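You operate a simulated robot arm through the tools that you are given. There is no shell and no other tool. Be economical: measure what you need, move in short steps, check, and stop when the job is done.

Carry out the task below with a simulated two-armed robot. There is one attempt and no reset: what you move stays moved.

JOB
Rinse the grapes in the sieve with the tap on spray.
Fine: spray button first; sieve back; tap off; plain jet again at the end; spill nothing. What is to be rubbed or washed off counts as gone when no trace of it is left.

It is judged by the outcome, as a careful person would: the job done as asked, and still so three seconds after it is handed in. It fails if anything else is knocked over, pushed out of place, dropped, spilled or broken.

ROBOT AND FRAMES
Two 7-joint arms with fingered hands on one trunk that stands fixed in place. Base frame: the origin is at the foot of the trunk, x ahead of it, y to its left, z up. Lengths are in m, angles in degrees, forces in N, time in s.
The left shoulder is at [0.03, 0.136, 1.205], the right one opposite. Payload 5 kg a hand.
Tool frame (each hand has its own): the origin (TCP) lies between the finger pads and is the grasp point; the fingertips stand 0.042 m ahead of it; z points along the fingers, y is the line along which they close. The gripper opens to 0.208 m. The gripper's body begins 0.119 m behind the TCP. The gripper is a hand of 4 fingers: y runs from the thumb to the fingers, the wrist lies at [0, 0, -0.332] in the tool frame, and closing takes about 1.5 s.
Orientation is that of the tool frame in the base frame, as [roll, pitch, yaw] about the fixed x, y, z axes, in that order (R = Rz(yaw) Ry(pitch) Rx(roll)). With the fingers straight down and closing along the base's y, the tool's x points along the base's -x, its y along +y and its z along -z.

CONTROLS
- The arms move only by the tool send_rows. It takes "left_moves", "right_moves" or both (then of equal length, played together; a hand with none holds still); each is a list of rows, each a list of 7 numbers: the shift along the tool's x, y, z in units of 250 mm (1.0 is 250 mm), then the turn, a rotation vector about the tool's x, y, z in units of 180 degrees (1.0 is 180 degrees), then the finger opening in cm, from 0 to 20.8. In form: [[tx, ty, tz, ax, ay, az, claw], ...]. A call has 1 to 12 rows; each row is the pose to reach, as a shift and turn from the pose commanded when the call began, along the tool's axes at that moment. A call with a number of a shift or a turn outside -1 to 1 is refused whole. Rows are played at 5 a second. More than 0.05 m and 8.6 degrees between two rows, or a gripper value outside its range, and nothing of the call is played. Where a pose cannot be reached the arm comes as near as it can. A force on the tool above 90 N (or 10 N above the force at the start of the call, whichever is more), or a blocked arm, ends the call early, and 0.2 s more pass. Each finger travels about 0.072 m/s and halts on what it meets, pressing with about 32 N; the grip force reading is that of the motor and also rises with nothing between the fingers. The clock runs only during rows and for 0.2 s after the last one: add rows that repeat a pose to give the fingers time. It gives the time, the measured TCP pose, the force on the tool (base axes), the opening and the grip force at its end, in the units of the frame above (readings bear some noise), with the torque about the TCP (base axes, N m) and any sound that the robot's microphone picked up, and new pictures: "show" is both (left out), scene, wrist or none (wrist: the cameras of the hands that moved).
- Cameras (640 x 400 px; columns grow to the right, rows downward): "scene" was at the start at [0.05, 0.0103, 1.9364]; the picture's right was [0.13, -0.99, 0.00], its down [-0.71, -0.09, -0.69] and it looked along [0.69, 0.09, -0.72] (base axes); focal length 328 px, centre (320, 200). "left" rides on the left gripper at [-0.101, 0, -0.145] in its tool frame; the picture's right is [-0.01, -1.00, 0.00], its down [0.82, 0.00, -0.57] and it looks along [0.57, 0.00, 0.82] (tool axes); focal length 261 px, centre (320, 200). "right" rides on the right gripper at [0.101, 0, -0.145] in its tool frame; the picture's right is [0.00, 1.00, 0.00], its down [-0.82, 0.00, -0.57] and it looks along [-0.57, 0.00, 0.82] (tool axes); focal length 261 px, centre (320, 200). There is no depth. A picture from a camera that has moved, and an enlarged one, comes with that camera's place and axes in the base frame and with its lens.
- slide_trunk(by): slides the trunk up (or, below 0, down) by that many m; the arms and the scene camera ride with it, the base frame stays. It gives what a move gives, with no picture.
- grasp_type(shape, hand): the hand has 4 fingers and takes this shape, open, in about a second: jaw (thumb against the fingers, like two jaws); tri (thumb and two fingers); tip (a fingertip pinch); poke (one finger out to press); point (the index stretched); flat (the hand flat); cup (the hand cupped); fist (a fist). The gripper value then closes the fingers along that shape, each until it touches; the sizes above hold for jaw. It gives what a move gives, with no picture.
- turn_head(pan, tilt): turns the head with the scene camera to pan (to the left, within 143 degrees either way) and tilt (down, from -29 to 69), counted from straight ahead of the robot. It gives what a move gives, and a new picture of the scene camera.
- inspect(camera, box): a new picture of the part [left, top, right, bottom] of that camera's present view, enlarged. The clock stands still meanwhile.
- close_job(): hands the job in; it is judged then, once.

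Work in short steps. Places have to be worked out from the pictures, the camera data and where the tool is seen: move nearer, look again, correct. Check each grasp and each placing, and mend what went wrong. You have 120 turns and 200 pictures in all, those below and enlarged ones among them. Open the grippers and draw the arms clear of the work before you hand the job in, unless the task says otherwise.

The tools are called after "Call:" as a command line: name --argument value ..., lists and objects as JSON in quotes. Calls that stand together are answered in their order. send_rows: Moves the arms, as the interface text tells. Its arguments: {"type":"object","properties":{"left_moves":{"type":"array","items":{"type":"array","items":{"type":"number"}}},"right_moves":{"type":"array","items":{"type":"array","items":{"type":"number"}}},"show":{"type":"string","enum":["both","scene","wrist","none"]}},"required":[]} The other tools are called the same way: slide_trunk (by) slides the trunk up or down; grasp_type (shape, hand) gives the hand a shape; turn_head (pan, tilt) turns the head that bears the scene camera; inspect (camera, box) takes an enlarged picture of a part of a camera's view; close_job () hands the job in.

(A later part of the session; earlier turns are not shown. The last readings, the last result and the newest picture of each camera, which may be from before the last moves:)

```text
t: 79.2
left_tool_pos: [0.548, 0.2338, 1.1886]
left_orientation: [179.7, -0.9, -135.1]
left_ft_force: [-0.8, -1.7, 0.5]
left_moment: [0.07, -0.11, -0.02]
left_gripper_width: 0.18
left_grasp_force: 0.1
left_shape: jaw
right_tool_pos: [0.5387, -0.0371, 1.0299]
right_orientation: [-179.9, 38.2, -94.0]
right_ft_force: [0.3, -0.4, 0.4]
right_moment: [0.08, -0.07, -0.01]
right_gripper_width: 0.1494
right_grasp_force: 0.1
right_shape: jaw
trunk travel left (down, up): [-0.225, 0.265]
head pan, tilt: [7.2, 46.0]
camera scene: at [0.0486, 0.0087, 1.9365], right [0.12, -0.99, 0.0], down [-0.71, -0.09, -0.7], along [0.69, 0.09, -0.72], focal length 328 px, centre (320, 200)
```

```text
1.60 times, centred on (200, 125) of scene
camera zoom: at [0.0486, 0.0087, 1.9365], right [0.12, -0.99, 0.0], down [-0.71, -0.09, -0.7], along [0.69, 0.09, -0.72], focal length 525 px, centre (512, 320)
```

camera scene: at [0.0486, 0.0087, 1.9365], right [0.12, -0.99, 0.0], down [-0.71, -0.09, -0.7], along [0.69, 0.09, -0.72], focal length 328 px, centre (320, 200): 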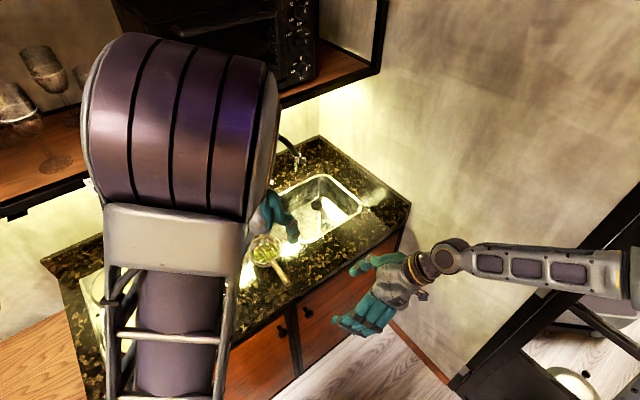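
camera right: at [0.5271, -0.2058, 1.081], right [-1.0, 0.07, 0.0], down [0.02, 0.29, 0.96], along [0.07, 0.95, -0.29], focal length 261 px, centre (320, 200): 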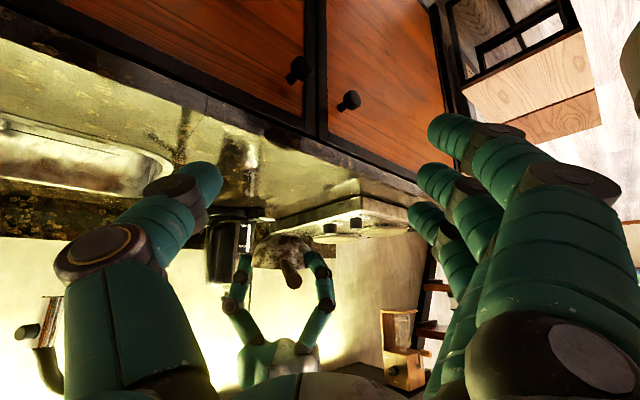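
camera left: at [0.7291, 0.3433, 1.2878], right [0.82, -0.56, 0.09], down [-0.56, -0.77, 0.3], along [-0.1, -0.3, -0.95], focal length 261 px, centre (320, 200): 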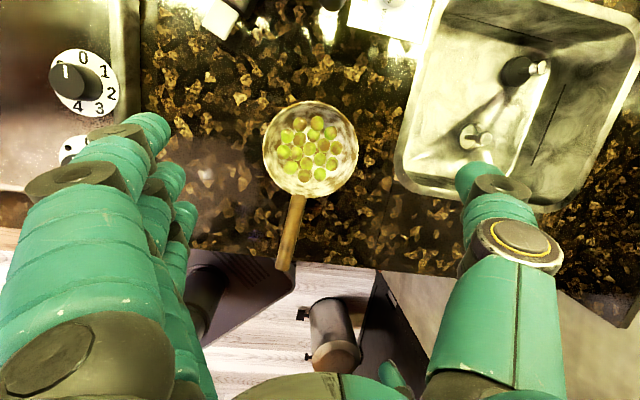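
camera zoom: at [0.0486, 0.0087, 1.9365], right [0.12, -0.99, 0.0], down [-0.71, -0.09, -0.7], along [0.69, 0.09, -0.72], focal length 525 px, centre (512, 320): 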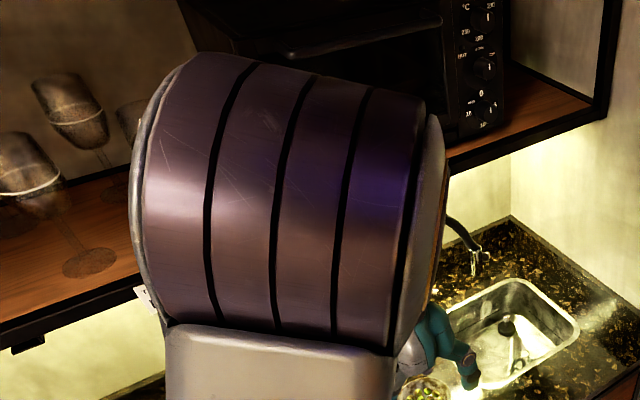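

Free again (no load). I turn the left hand back to its starting heading while drawing toward its starting place.

Call:
send_rows --left_moves '[[0, 0.08, -0.034, 0, 0, 0.036, 15], [0, 0.16, -0.068, 0, 0, 0.071, 12], [0, 0.242, -0.103, 0, 0, 0.107, 8], [0, 0.323, -0.137, 0, 0, 0.143, 5], [0, 0.404, -0.171, 0, 0, 0.179, 3], [0, 0.485, -0.206, 0, 0, 0.214, 1], [0, 0.566, -0.24, 0, 0, 0.25, 0]]' --show "scene"

```text
t: 80.8
left_tool_pos: [0.448, 0.3365, 1.2497]
left_orientation: [-179.4, -0.9, 179.8]
left_ft_force: [-0.4, 0.7, 1.1]
left_moment: [-0.15, -0.1, 0.04]
left_gripper_width: 0.0
left_grasp_force: 11.5
left_shape: jaw
right_tool_pos: [0.5371, -0.0347, 1.0294]
right_orientation: [-180.0, 38.0, -93.9]
right_ft_force: [-0.2, 0.3, 0.5]
right_moment: [-0.1, -0.05, -0.03]
right_gripper_width: 0.1496
right_grasp_force: 0.0
right_shape: jaw
trunk travel left (down, up): [-0.225, 0.265]
head pan, tilt: [7.2, 46.0]
camera scene: at [0.0487, 0.0115, 1.9365], right [0.13, -0.99, 0.0], down [-0.71, -0.09, -0.7], along [0.69, 0.09, -0.72], focal length 328 px, centre (320, 200)
```

scene: 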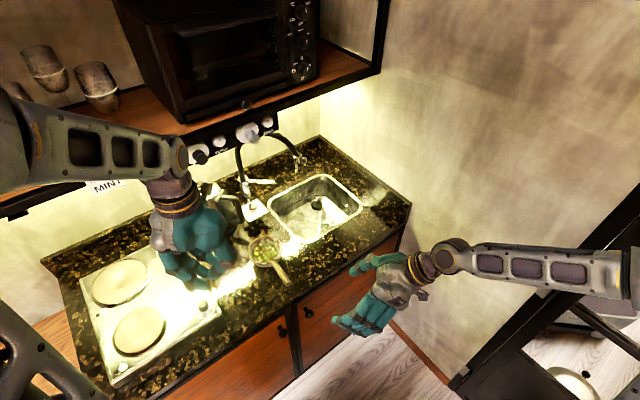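

Left arm is back in a normal posture. Now the right hand turns to heading 43° and comes to a hover in front of the bowl.

Call:
send_rows --right_moves '[[-0.131, -0.028, 0.009, 0.021, 0, 0.0269, 17], [-0.262, -0.056, 0.018, 0.042, 0, 0.0537, 18], [-0.393, -0.084, 0.026, 0.063, 0, 0.0806, 19], [-0.525, -0.111, 0.035, 0.084, 0, 0.1074, 20], [-0.656, -0.139, 0.044, 0.105, 0, 0.1343, 20.8], [-0.787, -0.167, 0.052, 0.126, 0, 0.161, 20.8], [-0.918, -0.195, 0.061, 0.147, 0, 0.188, 20.8], [-0.918, -0.195, 0.061, 0.147, 0, 0.188, 20.8]]'

```text
t: 82.5
left_tool_pos: [0.4485, 0.3366, 1.2499]
left_orientation: [-179.4, -0.8, 179.8]
left_ft_force: [1.2, -0.6, -1.2]
left_moment: [-0.03, 0.07, 0.01]
left_gripper_width: 0.0002
left_grasp_force: 32.3
left_shape: jaw
right_tool_pos: [0.6095, 0.1337, 1.1545]
right_orientation: [179.4, 37.6, -139.0]
right_ft_force: [-4.0, 7.6, 4.8]
right_moment: [-1.31, -0.12, -0.74]
right_gripper_width: 0.2079
right_grasp_force: 0.1
right_shape: jaw
trunk travel left (down, up): [-0.225, 0.265]
head pan, tilt: [7.2, 46.0]
camera scene: at [0.0492, 0.0126, 1.9365], right [0.13, -0.99, 0.0], down [-0.71, -0.09, -0.69], along [0.69, 0.09, -0.72], focal length 328 px, centre (320, 200)
camera right: at [0.4816, 0.0218, 1.2067], right [-0.66, 0.75, 0.01], down [0.23, 0.19, 0.95], along [0.72, 0.63, -0.3], focal length 261 px, centre (320, 200)
```

scene: 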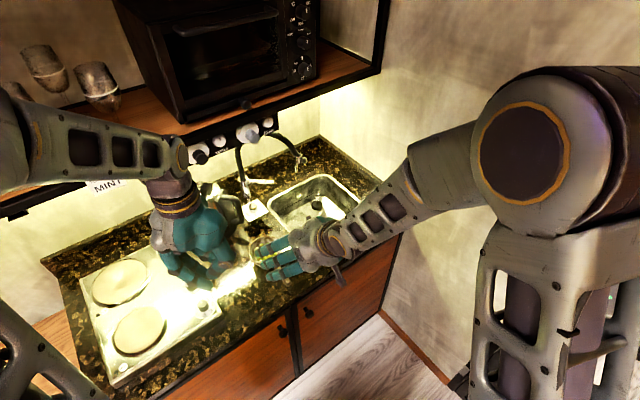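
right: 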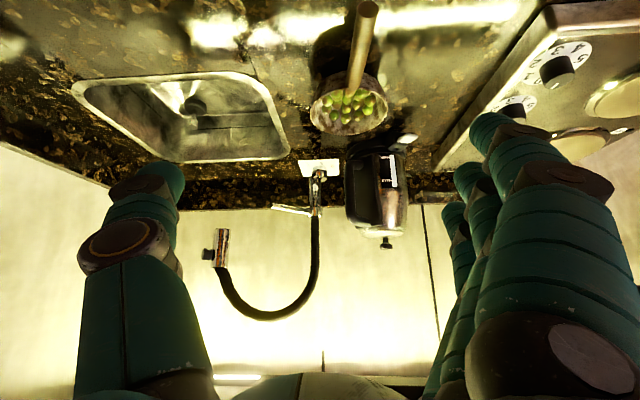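

Good view of the sieve ahead. I move to 12 cm short of the bowl to refine the aim.

Call:
send_rows --right_moves '[[-0.027, 0.025, 0.14, 0, 0, 0, 20.8], [-0.055, 0.05, 0.28, 0, 0, 0, 20.8], [-0.082, 0.075, 0.42, 0, 0, 0, 20.8], [-0.109, 0.1, 0.562, 0, 0, 0, 20.8], [-0.109, 0.1, 0.562, 0, 0, 0, 20.8], [-0.109, 0.1, 0.562, 0, 0, 0, 20.8]]' --show "wrist"

```text
t: 84.0
left_tool_pos: [0.45, 0.3365, 1.2504]
left_orientation: [-179.5, -0.9, 179.8]
left_ft_force: [0.6, 0.2, -0.7]
left_moment: [-0.04, 0.05, 0.03]
left_gripper_width: 0.0
left_grasp_force: 31.5
left_shape: jaw
right_tool_pos: [0.6637, 0.2427, 1.0654]
right_orientation: [180.0, 38.0, -136.9]
right_ft_force: [0.7, 0.7, 0.2]
right_moment: [-0.03, 0.04, -0.01]
right_gripper_width: 0.2079
right_grasp_force: 0.0
right_shape: jaw
trunk travel left (down, up): [-0.225, 0.265]
head pan, tilt: [7.2, 46.0]
camera right: at [0.5392, 0.1266, 1.1164], right [-0.68, 0.73, 0.0], down [0.22, 0.2, 0.96], along [0.7, 0.65, -0.29], focal length 261 px, centre (320, 200)
```

right: 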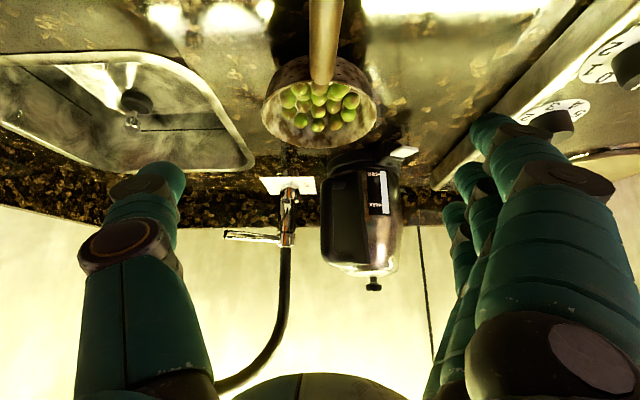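

Bowl centre refined to (0.712, 0.287), right on the hand's axis. I go down around it with the hand open.

Call:
send_rows --right_moves '[[0.016, 0, 0.113, 0, 0, 0, 20.8], [0.033, 0, 0.226, 0, 0, 0, 20.8], [0.05, -0.002, 0.34, 0, 0, 0, 20.8], [0.066, -0.004, 0.453, 0, 0, 0, 20.8], [0.066, -0.004, 0.453, 0, 0, 0, 20.8]]' --show "wrist"

Call:
inspect --camera "scene" --box '[210, 190, 350, 300]'

```text
t: 85.2
left_tool_pos: [0.4482, 0.3334, 1.2503]
left_orientation: [-179.4, -0.9, 179.8]
left_ft_force: [-0.3, 0.0, 0.6]
left_moment: [0.01, -0.05, 0.01]
left_gripper_width: 0.0
left_grasp_force: 32.3
left_shape: jaw
right_tool_pos: [0.7038, 0.2799, 0.9672]
right_orientation: [179.9, 38.1, -136.9]
right_ft_force: [-0.6, -0.3, 1.0]
right_moment: [0.01, -0.03, 0.01]
right_gripper_width: 0.208
right_grasp_force: 0.0
right_shape: jaw
trunk travel left (down, up): [-0.225, 0.265]
head pan, tilt: [7.2, 46.0]
camera right: at [0.58, 0.1639, 1.0186], right [-0.68, 0.73, 0.0], down [0.22, 0.2, 0.96], along [0.7, 0.65, -0.29], focal length 261 px, centre (320, 200)
```

right: 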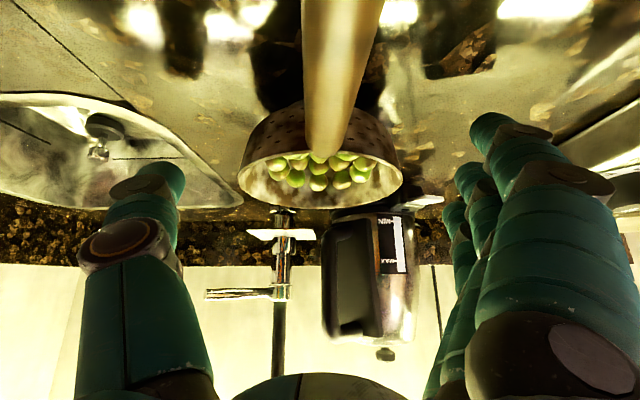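

```text
3.64 times, centred on (280, 245) of scene
camera zoom: at [0.0488, 0.0095, 1.9366], right [0.13, -0.99, 0.0], down [-0.71, -0.09, -0.7], along [0.69, 0.09, -0.72], focal length 1194 px, centre (466, 36)
```

zoom: 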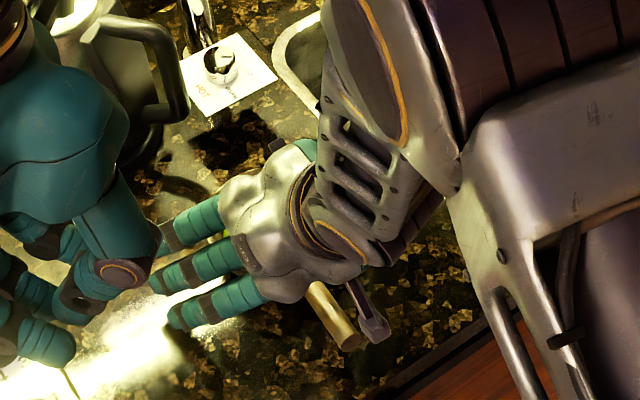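

Ring finger would ride above the rim at this slant. I steepen by 13° about the fingertips and lower 6 mm, then begin closing to 13 cm.

Call:
send_rows --right_moves '[[-0.006, 0, 0.011, 0, 0.036, 0, 20.8], [-0.012, 0, 0.022, 0, 0.072, 0, 20.8], [-0.012, 0, 0.022, 0, 0.072, 0, 18], [-0.012, 0, 0.022, 0, 0.072, 0, 15.5], [-0.012, 0, 0.022, 0, 0.072, 0, 13.5], [-0.012, 0, 0.022, 0, 0.072, 0, 13.5]]' --show "wrist"

```text
t: 86.5
left_tool_pos: [0.4495, 0.3362, 1.2503]
left_orientation: [-179.6, -0.8, 179.8]
left_ft_force: [0.1, -0.3, 0.4]
left_moment: [-0.01, 0.02, 0.01]
left_gripper_width: 0.0
left_grasp_force: 32.0
left_shape: jaw
right_tool_pos: [0.7086, 0.2832, 0.9632]
right_orientation: [179.9, 25.1, -136.9]
right_ft_force: [0.0, -0.3, 0.1]
right_moment: [-0.02, 0.01, 0.01]
right_gripper_width: 0.1357
right_grasp_force: 0.1
right_shape: jaw
trunk travel left (down, up): [-0.225, 0.265]
head pan, tilt: [7.2, 46.0]
camera right: at [0.5962, 0.1792, 1.0523], right [-0.68, 0.73, 0.0], down [0.37, 0.34, 0.87], along [0.63, 0.59, -0.5], focal length 261 px, centre (320, 200)
```

right: 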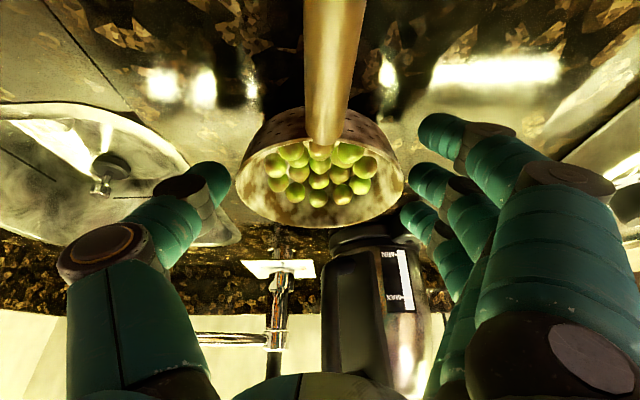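

Well placed around the bowl. I close onto it.

Call:
send_rows --right_moves '[[0, 0, 0, 0, 0, 0, 12], [0, 0, 0, 0, 0, 0, 11], [0, 0, 0, 0, 0, 0, 10], [0, 0, 0, 0, 0, 0, 9.5], [0, 0, 0, 0, 0, 0, 9.5]]' --show "wrist"

Call:
inspect --camera "right" --box '[160, 80, 480, 280]'

```text
t: 87.8
left_tool_pos: [0.4491, 0.3355, 1.2503]
left_orientation: [-179.5, -0.8, 179.8]
left_ft_force: [0.7, -0.7, 0.3]
left_moment: [0.0, 0.01, -0.01]
left_gripper_width: 0.0
left_grasp_force: 31.7
left_shape: jaw
right_tool_pos: [0.7089, 0.2838, 0.9646]
right_orientation: [179.9, 25.2, -136.9]
right_ft_force: [0.0, 1.2, 0.9]
right_moment: [0.03, 0.03, 0.0]
right_gripper_width: 0.1039
right_grasp_force: 32.1
right_shape: jaw
trunk travel left (down, up): [-0.225, 0.265]
head pan, tilt: [7.2, 46.0]
camera right: at [0.5962, 0.1792, 1.0522], right [-0.68, 0.73, 0.0], down [0.37, 0.34, 0.87], along [0.63, 0.59, -0.5], focal length 261 px, centre (320, 200)
```

right: 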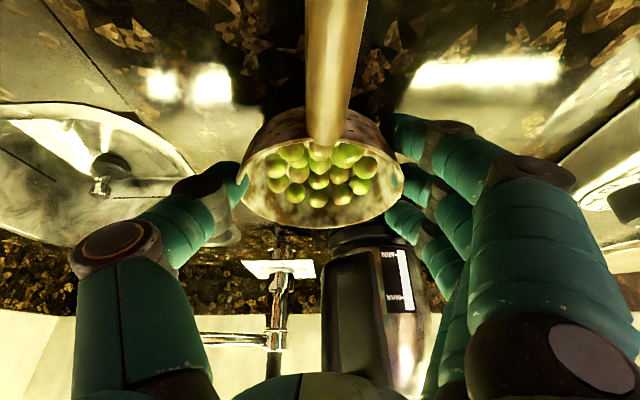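

```text
2.00 times, centred on (320, 180) of right
camera zoom: at [0.5962, 0.1792, 1.0522], right [-0.68, 0.73, 0.0], down [0.37, 0.34, 0.87], along [0.63, 0.59, -0.5], focal length 521 px, centre (320, 240)
```

zoom: 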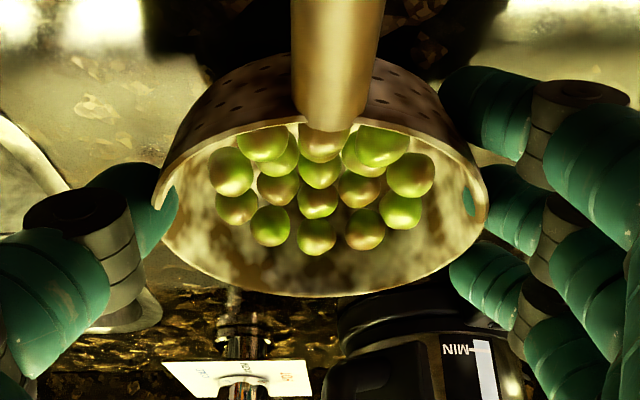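

Firm (32 N, 10.4 cm). I lift 5 cm and check stability.

Call:
send_rows --right_moves '[[-0.017, 0, -0.036, 0, 0, 0, 9], [-0.034, 0, -0.072, 0, 0, 0, 9], [-0.051, 0, -0.109, 0, 0, 0, 9], [-0.068, 0, -0.145, 0, 0, 0, 9], [-0.0846, 0, -0.181, 0, 0, 0, 9], [-0.0846, 0, -0.181, 0, 0, 0, 9]]' --show "wrist"

Call:
inspect --camera "scene" --box '[210, 180, 350, 300]'

```text
t: 89.2
left_tool_pos: [0.4485, 0.335, 1.2499]
left_orientation: [-179.5, -0.9, 179.8]
left_ft_force: [-0.3, 0.0, 0.6]
left_moment: [0.01, -0.01, 0.02]
left_gripper_width: 0.0002
left_grasp_force: 32.6
left_shape: jaw
right_tool_pos: [0.7081, 0.2849, 1.0137]
right_orientation: [179.8, 25.1, -137.0]
right_ft_force: [0.1, 1.1, -3.2]
right_moment: [-0.02, 0.02, 0.01]
right_gripper_width: 0.1039
right_grasp_force: 32.2
right_shape: jaw
trunk travel left (down, up): [-0.225, 0.265]
head pan, tilt: [7.2, 46.0]
camera right: at [0.596, 0.179, 1.102], right [-0.68, 0.73, 0.0], down [0.37, 0.34, 0.87], along [0.63, 0.59, -0.5], focal length 261 px, centre (320, 200)
```

right: 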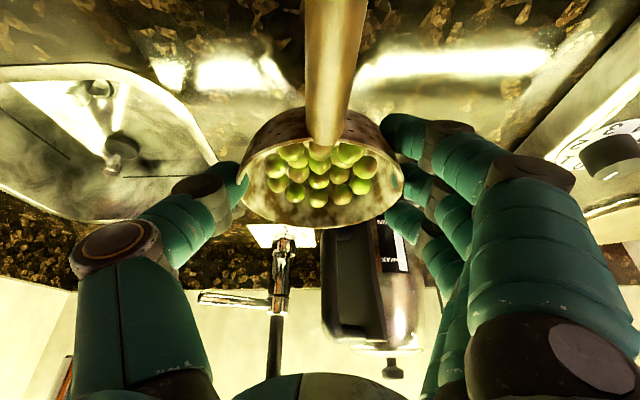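

```text
3.33 times, centred on (280, 240) of scene
camera zoom: at [0.0505, 0.0107, 1.9364], right [0.13, -0.99, 0.0], down [-0.71, -0.09, -0.69], along [0.69, 0.09, -0.72], focal length 1094 px, centre (453, 67)
```

zoom: 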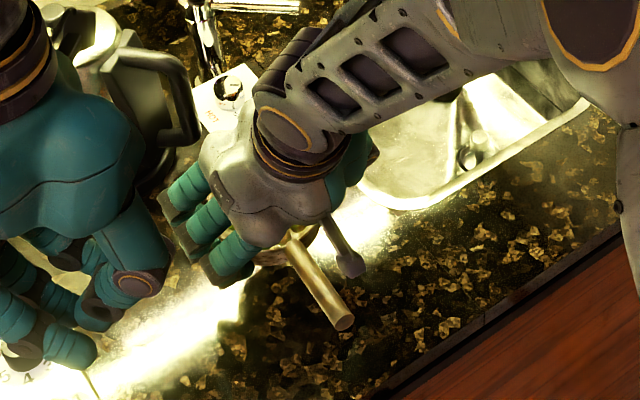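

Solid this time – nothing shifted. I carry it over toward the sink's right part, in two stages.

Call:
send_rows --right_moves '[[-0.0195, -0.129, 0, 0, 0, 0, 9], [-0.039, -0.257, 0, 0, 0, 0, 9], [-0.058, -0.386, 0, 0, 0, 0, 9], [-0.078, -0.515, 0, 0, 0, 0, 9], [-0.097, -0.643, 0, 0, 0, 0, 9], [-0.117, -0.772, 0, 0, 0, 0, 9]]' --show "none"

Call:
send_rows --right_moves '[[-0.0195, -0.129, 0, 0, 0, 0, 9], [-0.039, -0.257, 0, 0, 0, 0, 9], [-0.058, -0.386, 0, 0, 0, 0, 9], [-0.078, -0.515, 0, 0, 0, 0, 9], [-0.078, -0.515, 0, 0, 0, 0, 9]]'

```text
t: 90.5
left_tool_pos: [0.4509, 0.3332, 1.2491]
left_orientation: [-179.7, -1.0, 179.7]
left_ft_force: [1.3, -2.0, 0.4]
left_moment: [0.12, 0.09, -0.01]
left_gripper_width: 0.0
left_grasp_force: 32.1
left_shape: jaw
right_tool_pos: [0.8599, 0.1592, 1.0242]
right_orientation: [179.8, 25.0, -136.8]
right_ft_force: [-0.3, 1.0, -2.1]
right_moment: [-0.12, -0.02, 0.0]
right_gripper_width: 0.1039
right_grasp_force: 32.3
right_shape: jaw
trunk travel left (down, up): [-0.225, 0.265]
head pan, tilt: [7.2, 46.0]
```

```text
t: 91.8
left_tool_pos: [0.4484, 0.3355, 1.2507]
left_orientation: [-179.4, -0.9, 179.8]
left_ft_force: [0.1, -0.3, 0.6]
left_moment: [-0.05, -0.06, 0.0]
left_gripper_width: 0.0
left_grasp_force: 31.5
left_shape: jaw
right_tool_pos: [0.9605, 0.0789, 1.0346]
right_orientation: [179.9, 25.1, -136.9]
right_ft_force: [-0.1, 0.4, -3.6]
right_moment: [-0.1, -0.04, -0.06]
right_gripper_width: 0.1038
right_grasp_force: 31.7
right_shape: jaw
trunk travel left (down, up): [-0.225, 0.265]
head pan, tilt: [7.2, 46.0]
camera scene: at [0.0492, 0.0114, 1.9365], right [0.13, -0.99, 0.0], down [-0.71, -0.09, -0.69], along [0.69, 0.09, -0.72], focal length 328 px, centre (320, 200)
camera right: at [0.8475, -0.0257, 1.1226], right [-0.68, 0.73, 0.0], down [0.37, 0.34, 0.87], along [0.63, 0.59, -0.5], focal length 261 px, centre (320, 200)
```

scene: 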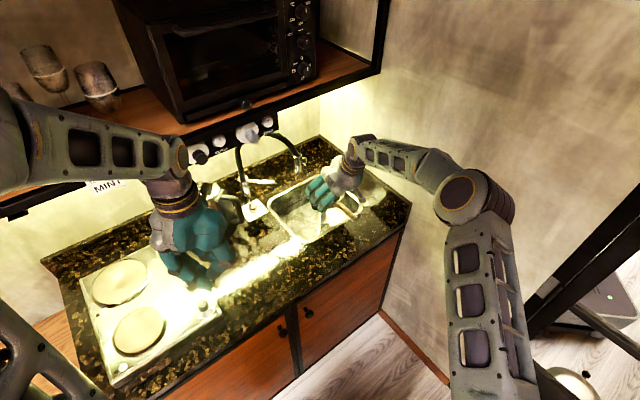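
right: 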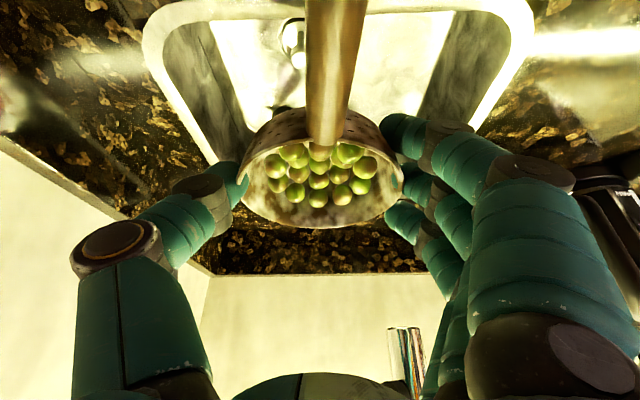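

Sieve is safely over the sink. Now the left hand: I'll pinch the lever with a slim profile (jaws across it, tool tilted 45°). First I yaw the left hand -90° at its present safe spot.

Call:
send_rows --left_moves '[[0, 0, 0, 0, 0, 0.0455, 3], [0, 0, 0, 0, 0, 0.091, 5], [0, 0, 0, 0, 0, 0.1365, 6], [0, 0, 0, 0, 0, 0.182, 6], [0, 0, 0, 0, 0, 0.2275, 6], [0, 0, 0, 0, 0, 0.273, 6], [0, 0, 0, 0, 0, 0.3185, 6], [0, 0, 0, 0, 0, 0.364, 6], [0, 0, 0, 0, 0, 0.41, 6], [0, 0, 0, 0, 0, 0.455, 6], [0, 0, 0, 0, 0, 0.5, 6]]' --show "scene"

```text
t: 94.2
left_tool_pos: [0.4495, 0.3361, 1.2489]
left_orientation: [-179.1, 0.4, 89.8]
left_ft_force: [0.9, 0.3, 0.6]
left_moment: [-0.02, 0.01, -0.01]
left_gripper_width: 0.0595
left_grasp_force: 0.1
left_shape: jaw
right_tool_pos: [0.9595, 0.0776, 1.0323]
right_orientation: [180.0, 25.1, -137.0]
right_ft_force: [0.7, -0.4, -2.5]
right_moment: [0.02, 0.02, -0.01]
right_gripper_width: 0.104
right_grasp_force: 31.9
right_shape: jaw
trunk travel left (down, up): [-0.225, 0.265]
head pan, tilt: [7.2, 46.0]
camera scene: at [0.0505, 0.0104, 1.9364], right [0.13, -0.99, 0.0], down [-0.71, -0.09, -0.69], along [0.69, 0.09, -0.72], focal length 328 px, centre (320, 200)
```

scene: 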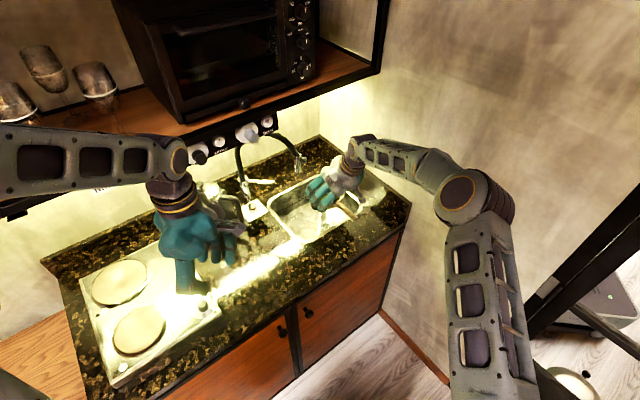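

Posture is good. Now tilt 45° and move forward to (0.70, 0.34, 1.20).

Call:
send_rows --left_moves '[[0.003, 0.166, 0.033, -0.0417, 0, 0, 6], [0.005, 0.333, 0.065, -0.0833, 0, 0, 6], [0.008, 0.5, 0.098, -0.125, 0, 0, 6], [0.011, 0.667, 0.13, -0.1667, 0, 0, 6], [0.013, 0.833, 0.163, -0.2083, 0, 0, 6], [0.016, 1.0, 0.196, -0.25, 0, 0, 6], [0.016, 1.0, 0.196, -0.25, 0, 0, 6]]'

```text
t: 95.8
left_tool_pos: [0.6955, 0.3399, 1.1968]
left_orientation: [135.8, 0.5, 89.9]
left_ft_force: [-1.5, 0.0, 0.7]
left_moment: [0.02, -0.05, 0.01]
left_gripper_width: 0.0597
left_grasp_force: 0.0
left_shape: jaw
right_tool_pos: [0.9597, 0.0787, 1.0343]
right_orientation: [179.9, 25.2, -136.8]
right_ft_force: [-1.7, 0.8, -3.0]
right_moment: [-0.06, -0.07, -0.04]
right_gripper_width: 0.1039
right_grasp_force: 32.2
right_shape: jaw
trunk travel left (down, up): [-0.225, 0.265]
head pan, tilt: [7.2, 46.0]
camera scene: at [0.0481, 0.0104, 1.9366], right [0.13, -0.99, 0.0], down [-0.71, -0.09, -0.7], along [0.69, 0.09, -0.72], focal length 328 px, centre (320, 200)
camera left: at [0.5953, 0.2399, 1.3011], right [-0.72, -0.01, -0.7], down [-0.4, 0.82, 0.4], along [0.57, 0.57, -0.59], focal length 261 px, centre (320, 200)
```

scene: 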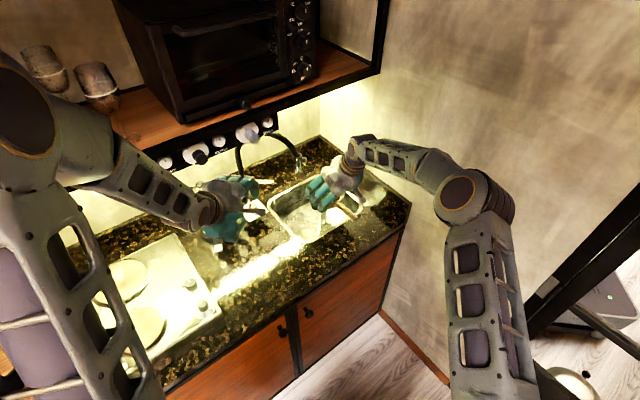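
left: 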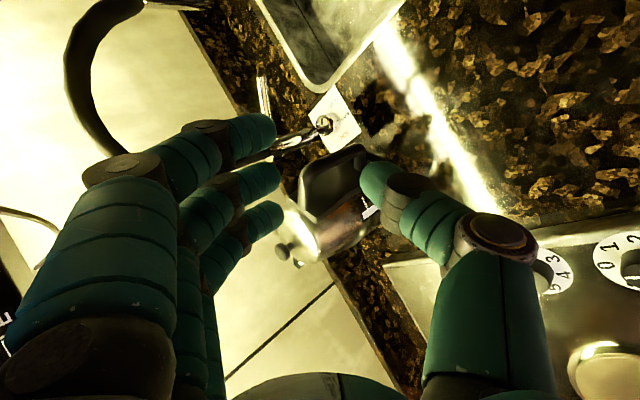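

Lever tip confirmed at (0.984, 0.32, 1.04); the kettle handle's edge is at y≈0.396, so I keep the hand at y≈0.335. I move to 12 cm short of the lever.

Call:
send_rows --left_moves '[[-0.01, 0.094, 0.133, 0, 0, 0, 6], [-0.02, 0.188, 0.266, 0, 0, 0, 6], [-0.02, 0.282, 0.4, 0, 0, 0, 6], [-0.02, 0.376, 0.533, 0, 0, 0, 6], [-0.02, 0.376, 0.666, 0, 0, 0, 6], [-0.02, 0.376, 0.666, 0, 0, 0, 6]]' --show "wrist"

Call:
inspect --camera "scene" --box '[170, 100, 370, 250]'

```text
t: 97.2
left_tool_pos: [0.8805, 0.3314, 1.1426]
left_orientation: [135.9, 0.5, 89.8]
left_ft_force: [-0.2, 0.8, 0.7]
left_moment: [0.0, -0.03, 0.01]
left_gripper_width: 0.0597
left_grasp_force: 0.0
left_shape: jaw
right_tool_pos: [0.9613, 0.0773, 1.0358]
right_orientation: [179.9, 25.1, -136.9]
right_ft_force: [-0.8, -0.5, -3.3]
right_moment: [0.0, -0.07, 0.02]
right_gripper_width: 0.1039
right_grasp_force: 31.3
right_shape: jaw
trunk travel left (down, up): [-0.225, 0.265]
head pan, tilt: [7.2, 46.0]
camera left: at [0.7799, 0.2328, 1.2479], right [-0.72, -0.01, -0.7], down [-0.4, 0.83, 0.4], along [0.57, 0.56, -0.6], focal length 261 px, centre (320, 200)
```

left: 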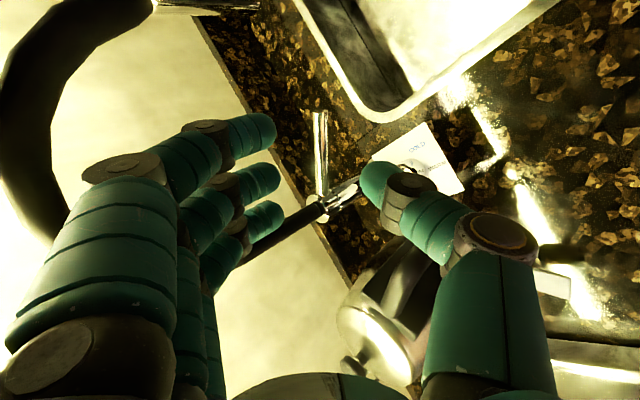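

```text
2.67 times, centred on (270, 175) of scene
camera zoom: at [0.049, 0.0101, 1.9366], right [0.13, -0.99, 0.0], down [-0.71, -0.09, -0.7], along [0.69, 0.09, -0.72], focal length 876 px, centre (453, 267)
```

zoom: 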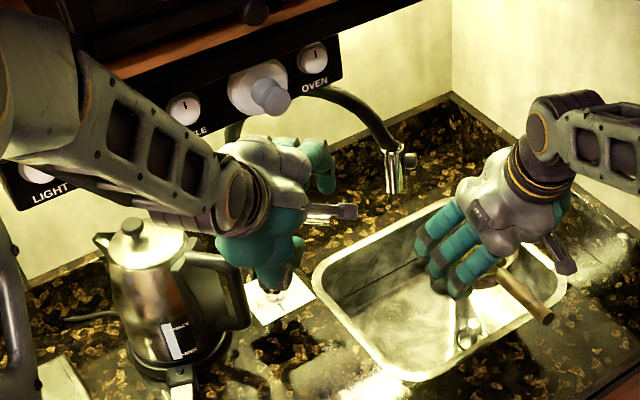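

The lever sits exactly midway between thumb and fingers. I advance the last 12 cm, shift 1 cm left, and close gently on it.

Call:
send_rows --left_moves '[[0.015, 0, 0.13, 0, 0, 0, 6], [0.03, 0, 0.26, 0, 0, 0, 6], [0.042, 0, 0.38, 0, 0, 0, 6], [0.042, 0, 0.492, 0, 0, 0, 6], [0.042, 0, 0.492, 0, 0, 0, 6]]' --show "wrist"

```text
t: 98.3
left_tool_pos: [0.9679, 0.3422, 1.0555]
left_orientation: [135.8, 0.4, 89.8]
left_ft_force: [-1.0, 0.0, -0.4]
left_moment: [0.02, -0.01, 0.01]
left_gripper_width: 0.0598
left_grasp_force: 0.1
left_shape: jaw
right_tool_pos: [0.961, 0.078, 1.034]
right_orientation: [179.8, 25.1, -136.9]
right_ft_force: [0.0, 0.0, -3.4]
right_moment: [-0.02, 0.0, 0.0]
right_gripper_width: 0.1038
right_grasp_force: 32.1
right_shape: jaw
trunk travel left (down, up): [-0.225, 0.265]
head pan, tilt: [7.2, 46.0]
camera left: at [0.8663, 0.2423, 1.1597], right [-0.72, -0.01, -0.7], down [-0.4, 0.83, 0.4], along [0.57, 0.56, -0.6], focal length 261 px, centre (320, 200)
```

left: 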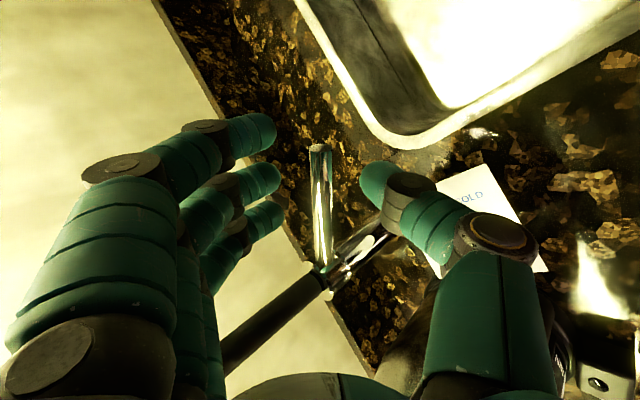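

Lever is between the pads. I close on it.

Call:
send_rows --left_moves '[[0, 0, 0, 0, 0, 0, 4], [0, 0, 0, 0, 0, 0, 2.5], [0, 0, 0, 0, 0, 0, 1.5], [0, 0, 0, 0, 0, 0, 1.0], [0, 0, 0, 0, 0, 0, 1.0]]' --show "wrist"

```text
t: 99.5
left_tool_pos: [0.9677, 0.3417, 1.0539]
left_orientation: [136.0, 0.5, 89.8]
left_ft_force: [-2.1, -0.5, -1.9]
left_moment: [0.01, 0.07, -0.01]
left_gripper_width: 0.0107
left_grasp_force: 0.0
left_shape: jaw
right_tool_pos: [0.9613, 0.0779, 1.0338]
right_orientation: [179.9, 25.1, -136.9]
right_ft_force: [-0.1, 0.6, -2.5]
right_moment: [-0.03, 0.0, 0.0]
right_gripper_width: 0.1038
right_grasp_force: 32.2
right_shape: jaw
trunk travel left (down, up): [-0.225, 0.265]
head pan, tilt: [7.2, 46.0]
camera left: at [0.8667, 0.2424, 1.1587], right [-0.72, -0.01, -0.7], down [-0.4, 0.83, 0.4], along [0.57, 0.56, -0.6], focal length 261 px, centre (320, 200)
```

left: 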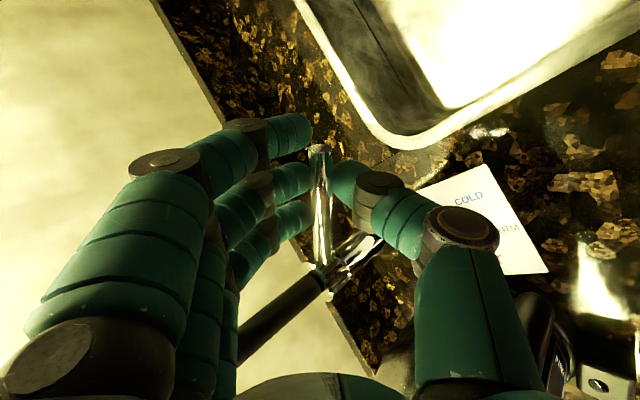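

Pads just touch. I pinch and lift the lever 2.5 cm in small steps, watching force and sound.

Call:
send_rows --left_moves '[[0, 0, 0, 0, 0, 0, 0.2], [0, 0, 0, 0, 0, 0, 0.2], [0, 0.014, -0.0143, 0, 0, 0, 0.2], [0, 0.028, -0.0286, 0, 0, 0, 0.2], [0, 0.042, -0.043, 0, 0, 0, 0.2], [0, 0.056, -0.057, 0, 0, 0, 0.2], [0, 0.07, -0.072, 0, 0, 0, 0.2]]'

```text
t: 101.2
left_tool_pos: [0.9662, 0.3423, 1.067]
left_orientation: [136.8, 0.5, 89.8]
left_ft_force: [2.3, 11.5, -49.4]
left_moment: [0.43, 0.18, -0.09]
left_gripper_width: 0.0043
left_grasp_force: 32.1
left_shape: jaw
right_tool_pos: [0.9644, 0.0773, 1.0299]
right_orientation: [179.6, 24.9, -136.9]
right_ft_force: [-0.1, 0.1, -2.9]
right_moment: [-0.02, 0.01, 0.02]
right_gripper_width: 0.1038
right_grasp_force: 31.5
right_shape: jaw
trunk travel left (down, up): [-0.225, 0.265]
head pan, tilt: [7.2, 46.0]
camera scene: at [0.0574, 0.0106, 1.9359], right [0.13, -0.99, 0.0], down [-0.72, -0.09, -0.69], along [0.69, 0.09, -0.72], focal length 328 px, centre (320, 200)
camera left: at [0.8669, 0.2422, 1.1731], right [-0.73, -0.01, -0.68], down [-0.39, 0.83, 0.41], along [0.56, 0.56, -0.61], focal length 261 px, centre (320, 200)
```

scene: 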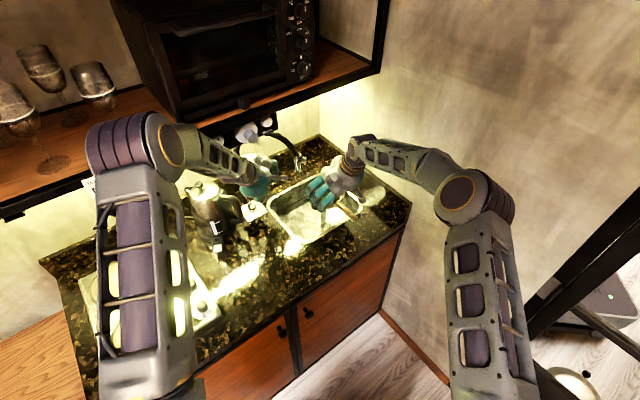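
left: 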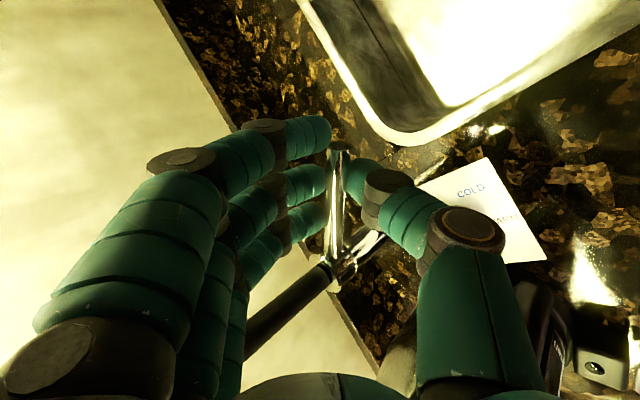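

The lever resists lifting (49 N), so it doesn't hinge upward. I return and test a gentle horizontal pull toward the robot, 1.5 cm.

Call:
send_rows --left_moves '[[0, -0.035, 0.036, 0, 0, 0, 0.2], [0, -0.07, 0.072, 0, 0, 0, 0.2], [0, -0.07, 0.072, 0, 0, 0, 0.2], [0, -0.0843, 0.058, 0, 0, 0, 0.2], [0, -0.0986, 0.044, 0, 0, 0, 0.2], [0, -0.113, 0.03, 0, 0, 0, 0.2]]'

```text
t: 102.5
left_tool_pos: [0.9521, 0.342, 1.0532]
left_orientation: [135.9, 0.5, 89.8]
left_ft_force: [5.4, -1.1, 6.7]
left_moment: [0.37, -0.36, -0.65]
left_gripper_width: 0.007
left_grasp_force: 31.9
left_shape: jaw
right_tool_pos: [0.9608, 0.078, 1.0342]
right_orientation: [179.9, 25.1, -136.8]
right_ft_force: [0.3, 0.2, -3.2]
right_moment: [-0.07, -0.03, 0.02]
right_gripper_width: 0.1035
right_grasp_force: 32.4
right_shape: jaw
trunk travel left (down, up): [-0.225, 0.265]
head pan, tilt: [7.2, 46.0]
camera scene: at [0.0505, 0.0099, 1.9365], right [0.12, -0.99, 0.0], down [-0.71, -0.09, -0.69], along [0.69, 0.09, -0.72], focal length 328 px, centre (320, 200)
camera left: at [0.8521, 0.2422, 1.1591], right [-0.72, -0.01, -0.7], down [-0.4, 0.83, 0.4], along [0.57, 0.56, -0.59], focal length 261 px, centre (320, 200)
```

scene: 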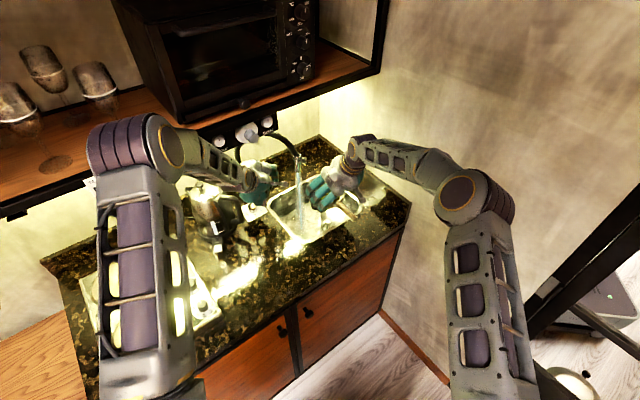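
left: 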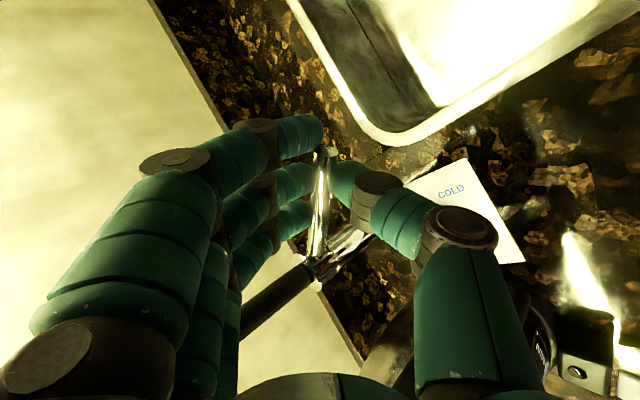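

Water is running: the lever swings toward the robot. I look closely at the jet to see whether it is on spray.

Call:
inspect --camera "scene" --box '[250, 130, 370, 240]'

```text
3.64 times, centred on (310, 185) of scene
camera zoom: at [0.0505, 0.0099, 1.9365], right [0.12, -0.99, 0.0], down [-0.71, -0.09, -0.69], along [0.69, 0.09, -0.72], focal length 1194 px, centre (356, 254)
```

zoom: 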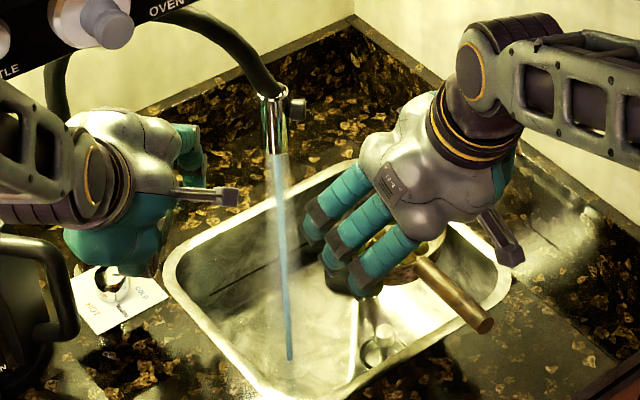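

It's unclear whether this is a jet or spray. I zoom further on the stream.

Call:
inspect --camera "scene" --box '[280, 150, 320, 235]'

Call:
inspect --camera "right" --box '[0, 0, 640, 400]'

```text
4.71 times, centred on (300, 192) of scene
camera zoom: at [0.0505, 0.0099, 1.9365], right [0.12, -0.99, 0.0], down [-0.71, -0.09, -0.69], along [0.69, 0.09, -0.72], focal length 1545 px, centre (414, 235)
```

zoom: 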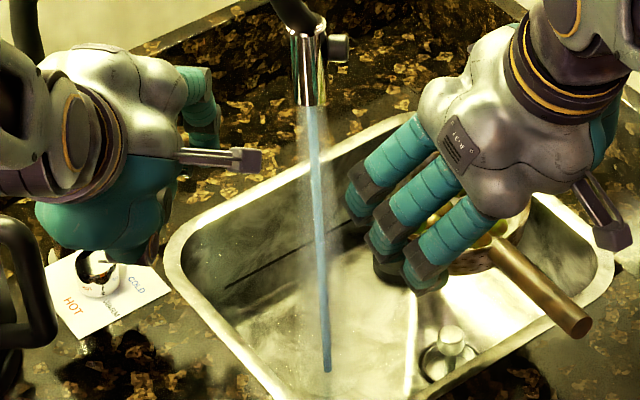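

```text
1.00 times, centred on (320, 200) of right (not enlarged: the box is as wide or as high as the picture)
camera zoom: at [0.8482, -0.0269, 1.1218], right [-0.68, 0.73, 0.0], down [0.37, 0.34, 0.87], along [0.63, 0.59, -0.5], focal length 261 px, centre (320, 200)
```

zoom: 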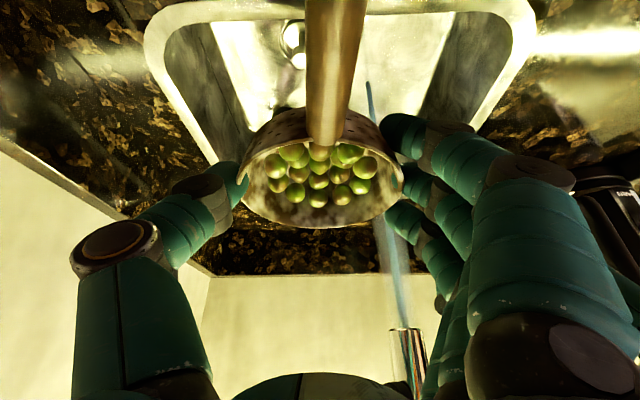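

There's a thin core with a pale veil – inconclusive at this small flow. I open the lever a bit further along its arc and look again.

Call:
send_rows --left_moves '[[0.006, -0.016, -0.015, 0, 0, 0, 0.2], [0.013, -0.032, -0.031, 0, 0, 0, 0.2], [0.02, -0.048, -0.046, 0, 0, 0, 0.2], [0.026, -0.063, -0.061, 0, 0, 0, 0.2]]' --show "none"

Call:
inspect --camera "scene" --box '[280, 150, 320, 235]'

```text
t: 103.5
left_tool_pos: [0.9305, 0.3455, 1.0529]
left_orientation: [136.1, 0.5, 89.6]
left_ft_force: [12.3, -13.8, -2.6]
left_moment: [0.37, -0.25, -1.76]
left_gripper_width: 0.0064
left_grasp_force: 32.5
left_shape: jaw
right_tool_pos: [0.9616, 0.0769, 1.0333]
right_orientation: [179.9, 25.0, -137.1]
right_ft_force: [-0.2, -0.3, -2.0]
right_moment: [-0.02, 0.02, 0.0]
right_gripper_width: 0.1038
right_grasp_force: 32.0
right_shape: jaw
trunk travel left (down, up): [-0.225, 0.265]
head pan, tilt: [7.2, 46.0]
```

```text
4.71 times, centred on (300, 192) of scene
camera zoom: at [0.0523, 0.0087, 1.9363], right [0.12, -0.99, 0.0], down [-0.71, -0.09, -0.69], along [0.69, 0.09, -0.72], focal length 1545 px, centre (414, 235)
```

zoom: 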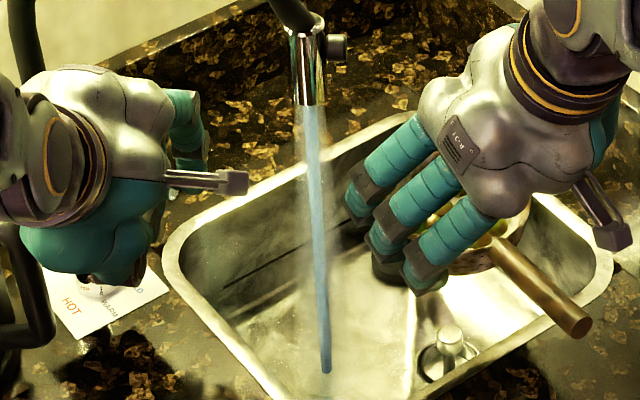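

The veil forms a widening cone with the larger flow: that's the spray. I open the left hand and withdraw it, leaving the lever open.

Call:
send_rows --left_moves '[[0, 0, 0, 0, 0, 0, 2], [0, 0, 0, 0, 0, 0, 4], [0, 0, 0, 0, 0, 0, 6], [0, 0, -0.15, 0, 0, 0, 6], [0, 0, -0.3, 0, 0, 0, 6], [0, 0, -0.45, 0, 0, 0, 6], [0, 0, -0.6, 0, 0, 0, 6], [0.03, -0.07, -0.72, 0, 0, 0, 6], [0.06, -0.14, -0.84, 0, 0, 0, 6], [0.08, -0.2, -0.96, 0, 0, 0, 6]]'

```text
t: 105.8
left_tool_pos: [0.7261, 0.37, 1.1925]
left_orientation: [135.8, 0.4, 89.8]
left_ft_force: [-1.3, -1.0, 0.9]
left_moment: [0.01, -0.05, 0.0]
left_gripper_width: 0.0594
left_grasp_force: 0.1
left_shape: jaw
right_tool_pos: [0.9601, 0.0777, 1.0347]
right_orientation: [179.8, 25.1, -136.9]
right_ft_force: [0.6, 0.2, -1.4]
right_moment: [-0.05, -0.03, 0.02]
right_gripper_width: 0.1041
right_grasp_force: 32.4
right_shape: jaw
trunk travel left (down, up): [-0.225, 0.265]
head pan, tilt: [7.2, 46.0]
camera scene: at [0.0486, 0.0104, 1.9365], right [0.12, -0.99, 0.0], down [-0.71, -0.09, -0.7], along [0.69, 0.09, -0.72], focal length 328 px, centre (320, 200)
camera left: at [0.6254, 0.2705, 1.2963], right [-0.72, -0.01, -0.7], down [-0.4, 0.83, 0.4], along [0.57, 0.56, -0.6], focal length 261 px, centre (320, 200)
```

scene: 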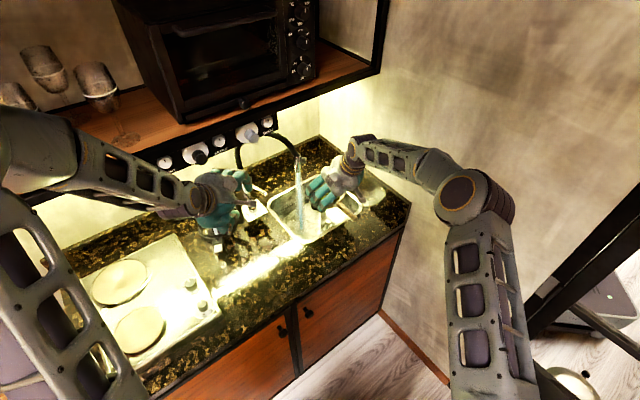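
left: 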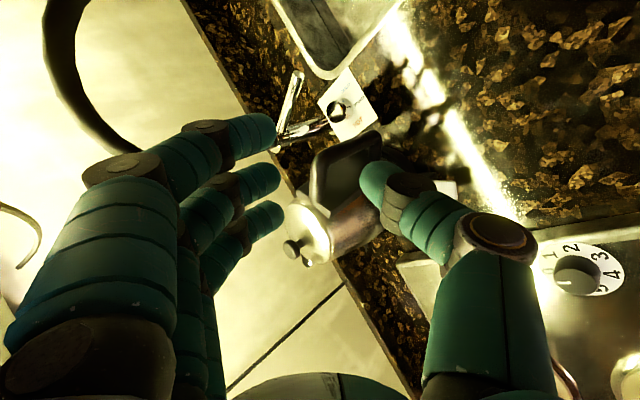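

Lever stays open, water still running. I lower the sieve to just above the rim and slide it most of the way toward the spray.

Call:
send_rows --right_moves '[[0.052, 0, 0.112, 0, 0, 0, 9], [0.105, 0, 0.225, 0, 0, 0, 9], [0.02, 0.063, 0.264, 0, 0, 0, 9], [-0.065, 0.125, 0.304, 0, 0, 0, 9], [-0.15, 0.188, 0.343, 0, 0, 0, 9], [-0.192, 0.22, 0.363, 0, 0, 0, 9]]' --show "wrist"

Call:
inspect --camera "scene" --box '[250, 130, 370, 240]'

```text
t: 107.2
left_tool_pos: [0.728, 0.3702, 1.191]
left_orientation: [135.9, 0.5, 89.8]
left_ft_force: [0.5, -0.5, -0.2]
left_moment: [-0.01, -0.02, 0.01]
left_gripper_width: 0.0599
left_grasp_force: 0.1
left_shape: jaw
right_tool_pos: [0.9838, 0.1752, 0.9705]
right_orientation: [180.0, 25.2, -137.0]
right_ft_force: [0.4, 0.1, -3.8]
right_moment: [0.05, 0.05, 0.07]
right_gripper_width: 0.1038
right_grasp_force: 31.6
right_shape: jaw
trunk travel left (down, up): [-0.225, 0.265]
head pan, tilt: [7.2, 46.0]
camera right: at [0.8704, 0.07, 1.0593], right [-0.68, 0.73, 0.0], down [0.37, 0.34, 0.87], along [0.63, 0.59, -0.5], focal length 261 px, centre (320, 200)
```

right: 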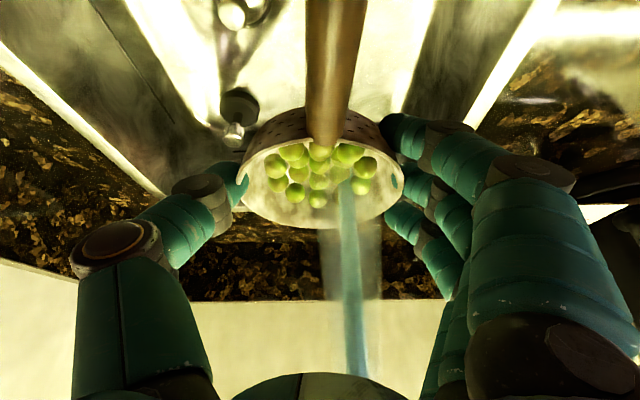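

```text
3.64 times, centred on (310, 185) of scene
camera zoom: at [0.0506, 0.0105, 1.9364], right [0.12, -0.99, 0.0], down [-0.71, -0.09, -0.69], along [0.69, 0.09, -0.72], focal length 1194 px, centre (356, 254)
```

zoom: 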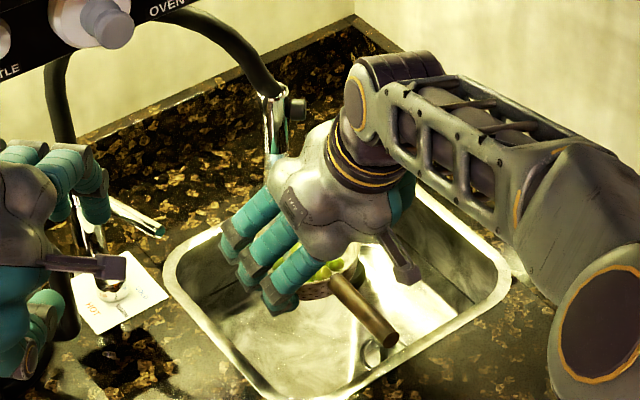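

Spray already strikes the grapes and they're turning clean green. I shift 1.5 cm to centre it and dwell, with slow moves about.

Call:
send_rows --right_moves '[[0, 0.03, 0, 0, 0, 0, 9], [0, 0.06, 0, 0, 0, 0, 9], [0, 0.1, 0, 0, 0, 0, 9], [0, 0.1, 0, 0, 0, 0, 9], [0, 0.06, 0, 0, 0, 0, 9], [0.025, 0.06, 0.012, 0, 0, 0, 9], [0.05, 0.06, 0.024, 0, 0, 0, 9], [0.025, 0.06, 0.012, 0, 0, 0, 9], [0, 0.06, 0, 0, 0, 0, 9], [0, 0.03, 0, 0, 0, 0, 9], [0, 0, 0, 0, 0, 0, 9], [0, 0.05, 0, 0, 0, 0, 9]]' --show "none"

Call:
inspect --camera "right" --box '[200, 80, 440, 280]'

```text
t: 109.8
left_tool_pos: [0.7281, 0.3719, 1.1911]
left_orientation: [136.0, 0.5, 89.9]
left_ft_force: [-0.4, 0.0, 0.8]
left_moment: [-0.05, -0.01, -0.03]
left_gripper_width: 0.0595
left_grasp_force: 0.1
left_shape: jaw
right_tool_pos: [0.9749, 0.185, 0.9747]
right_orientation: [179.9, 25.1, -137.0]
right_ft_force: [-1.1, 0.0, -2.5]
right_moment: [0.0, 0.03, -0.04]
right_gripper_width: 0.1039
right_grasp_force: 32.2
right_shape: jaw
trunk travel left (down, up): [-0.225, 0.265]
head pan, tilt: [7.2, 46.0]
```

```text
2.00 times, centred on (320, 180) of right
camera zoom: at [0.8619, 0.0796, 1.0608], right [-0.68, 0.73, 0.0], down [0.37, 0.34, 0.87], along [0.63, 0.59, -0.5], focal length 521 px, centre (320, 240)
```

zoom: 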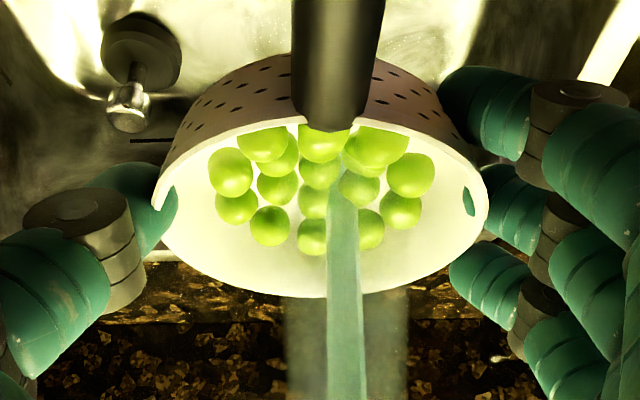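

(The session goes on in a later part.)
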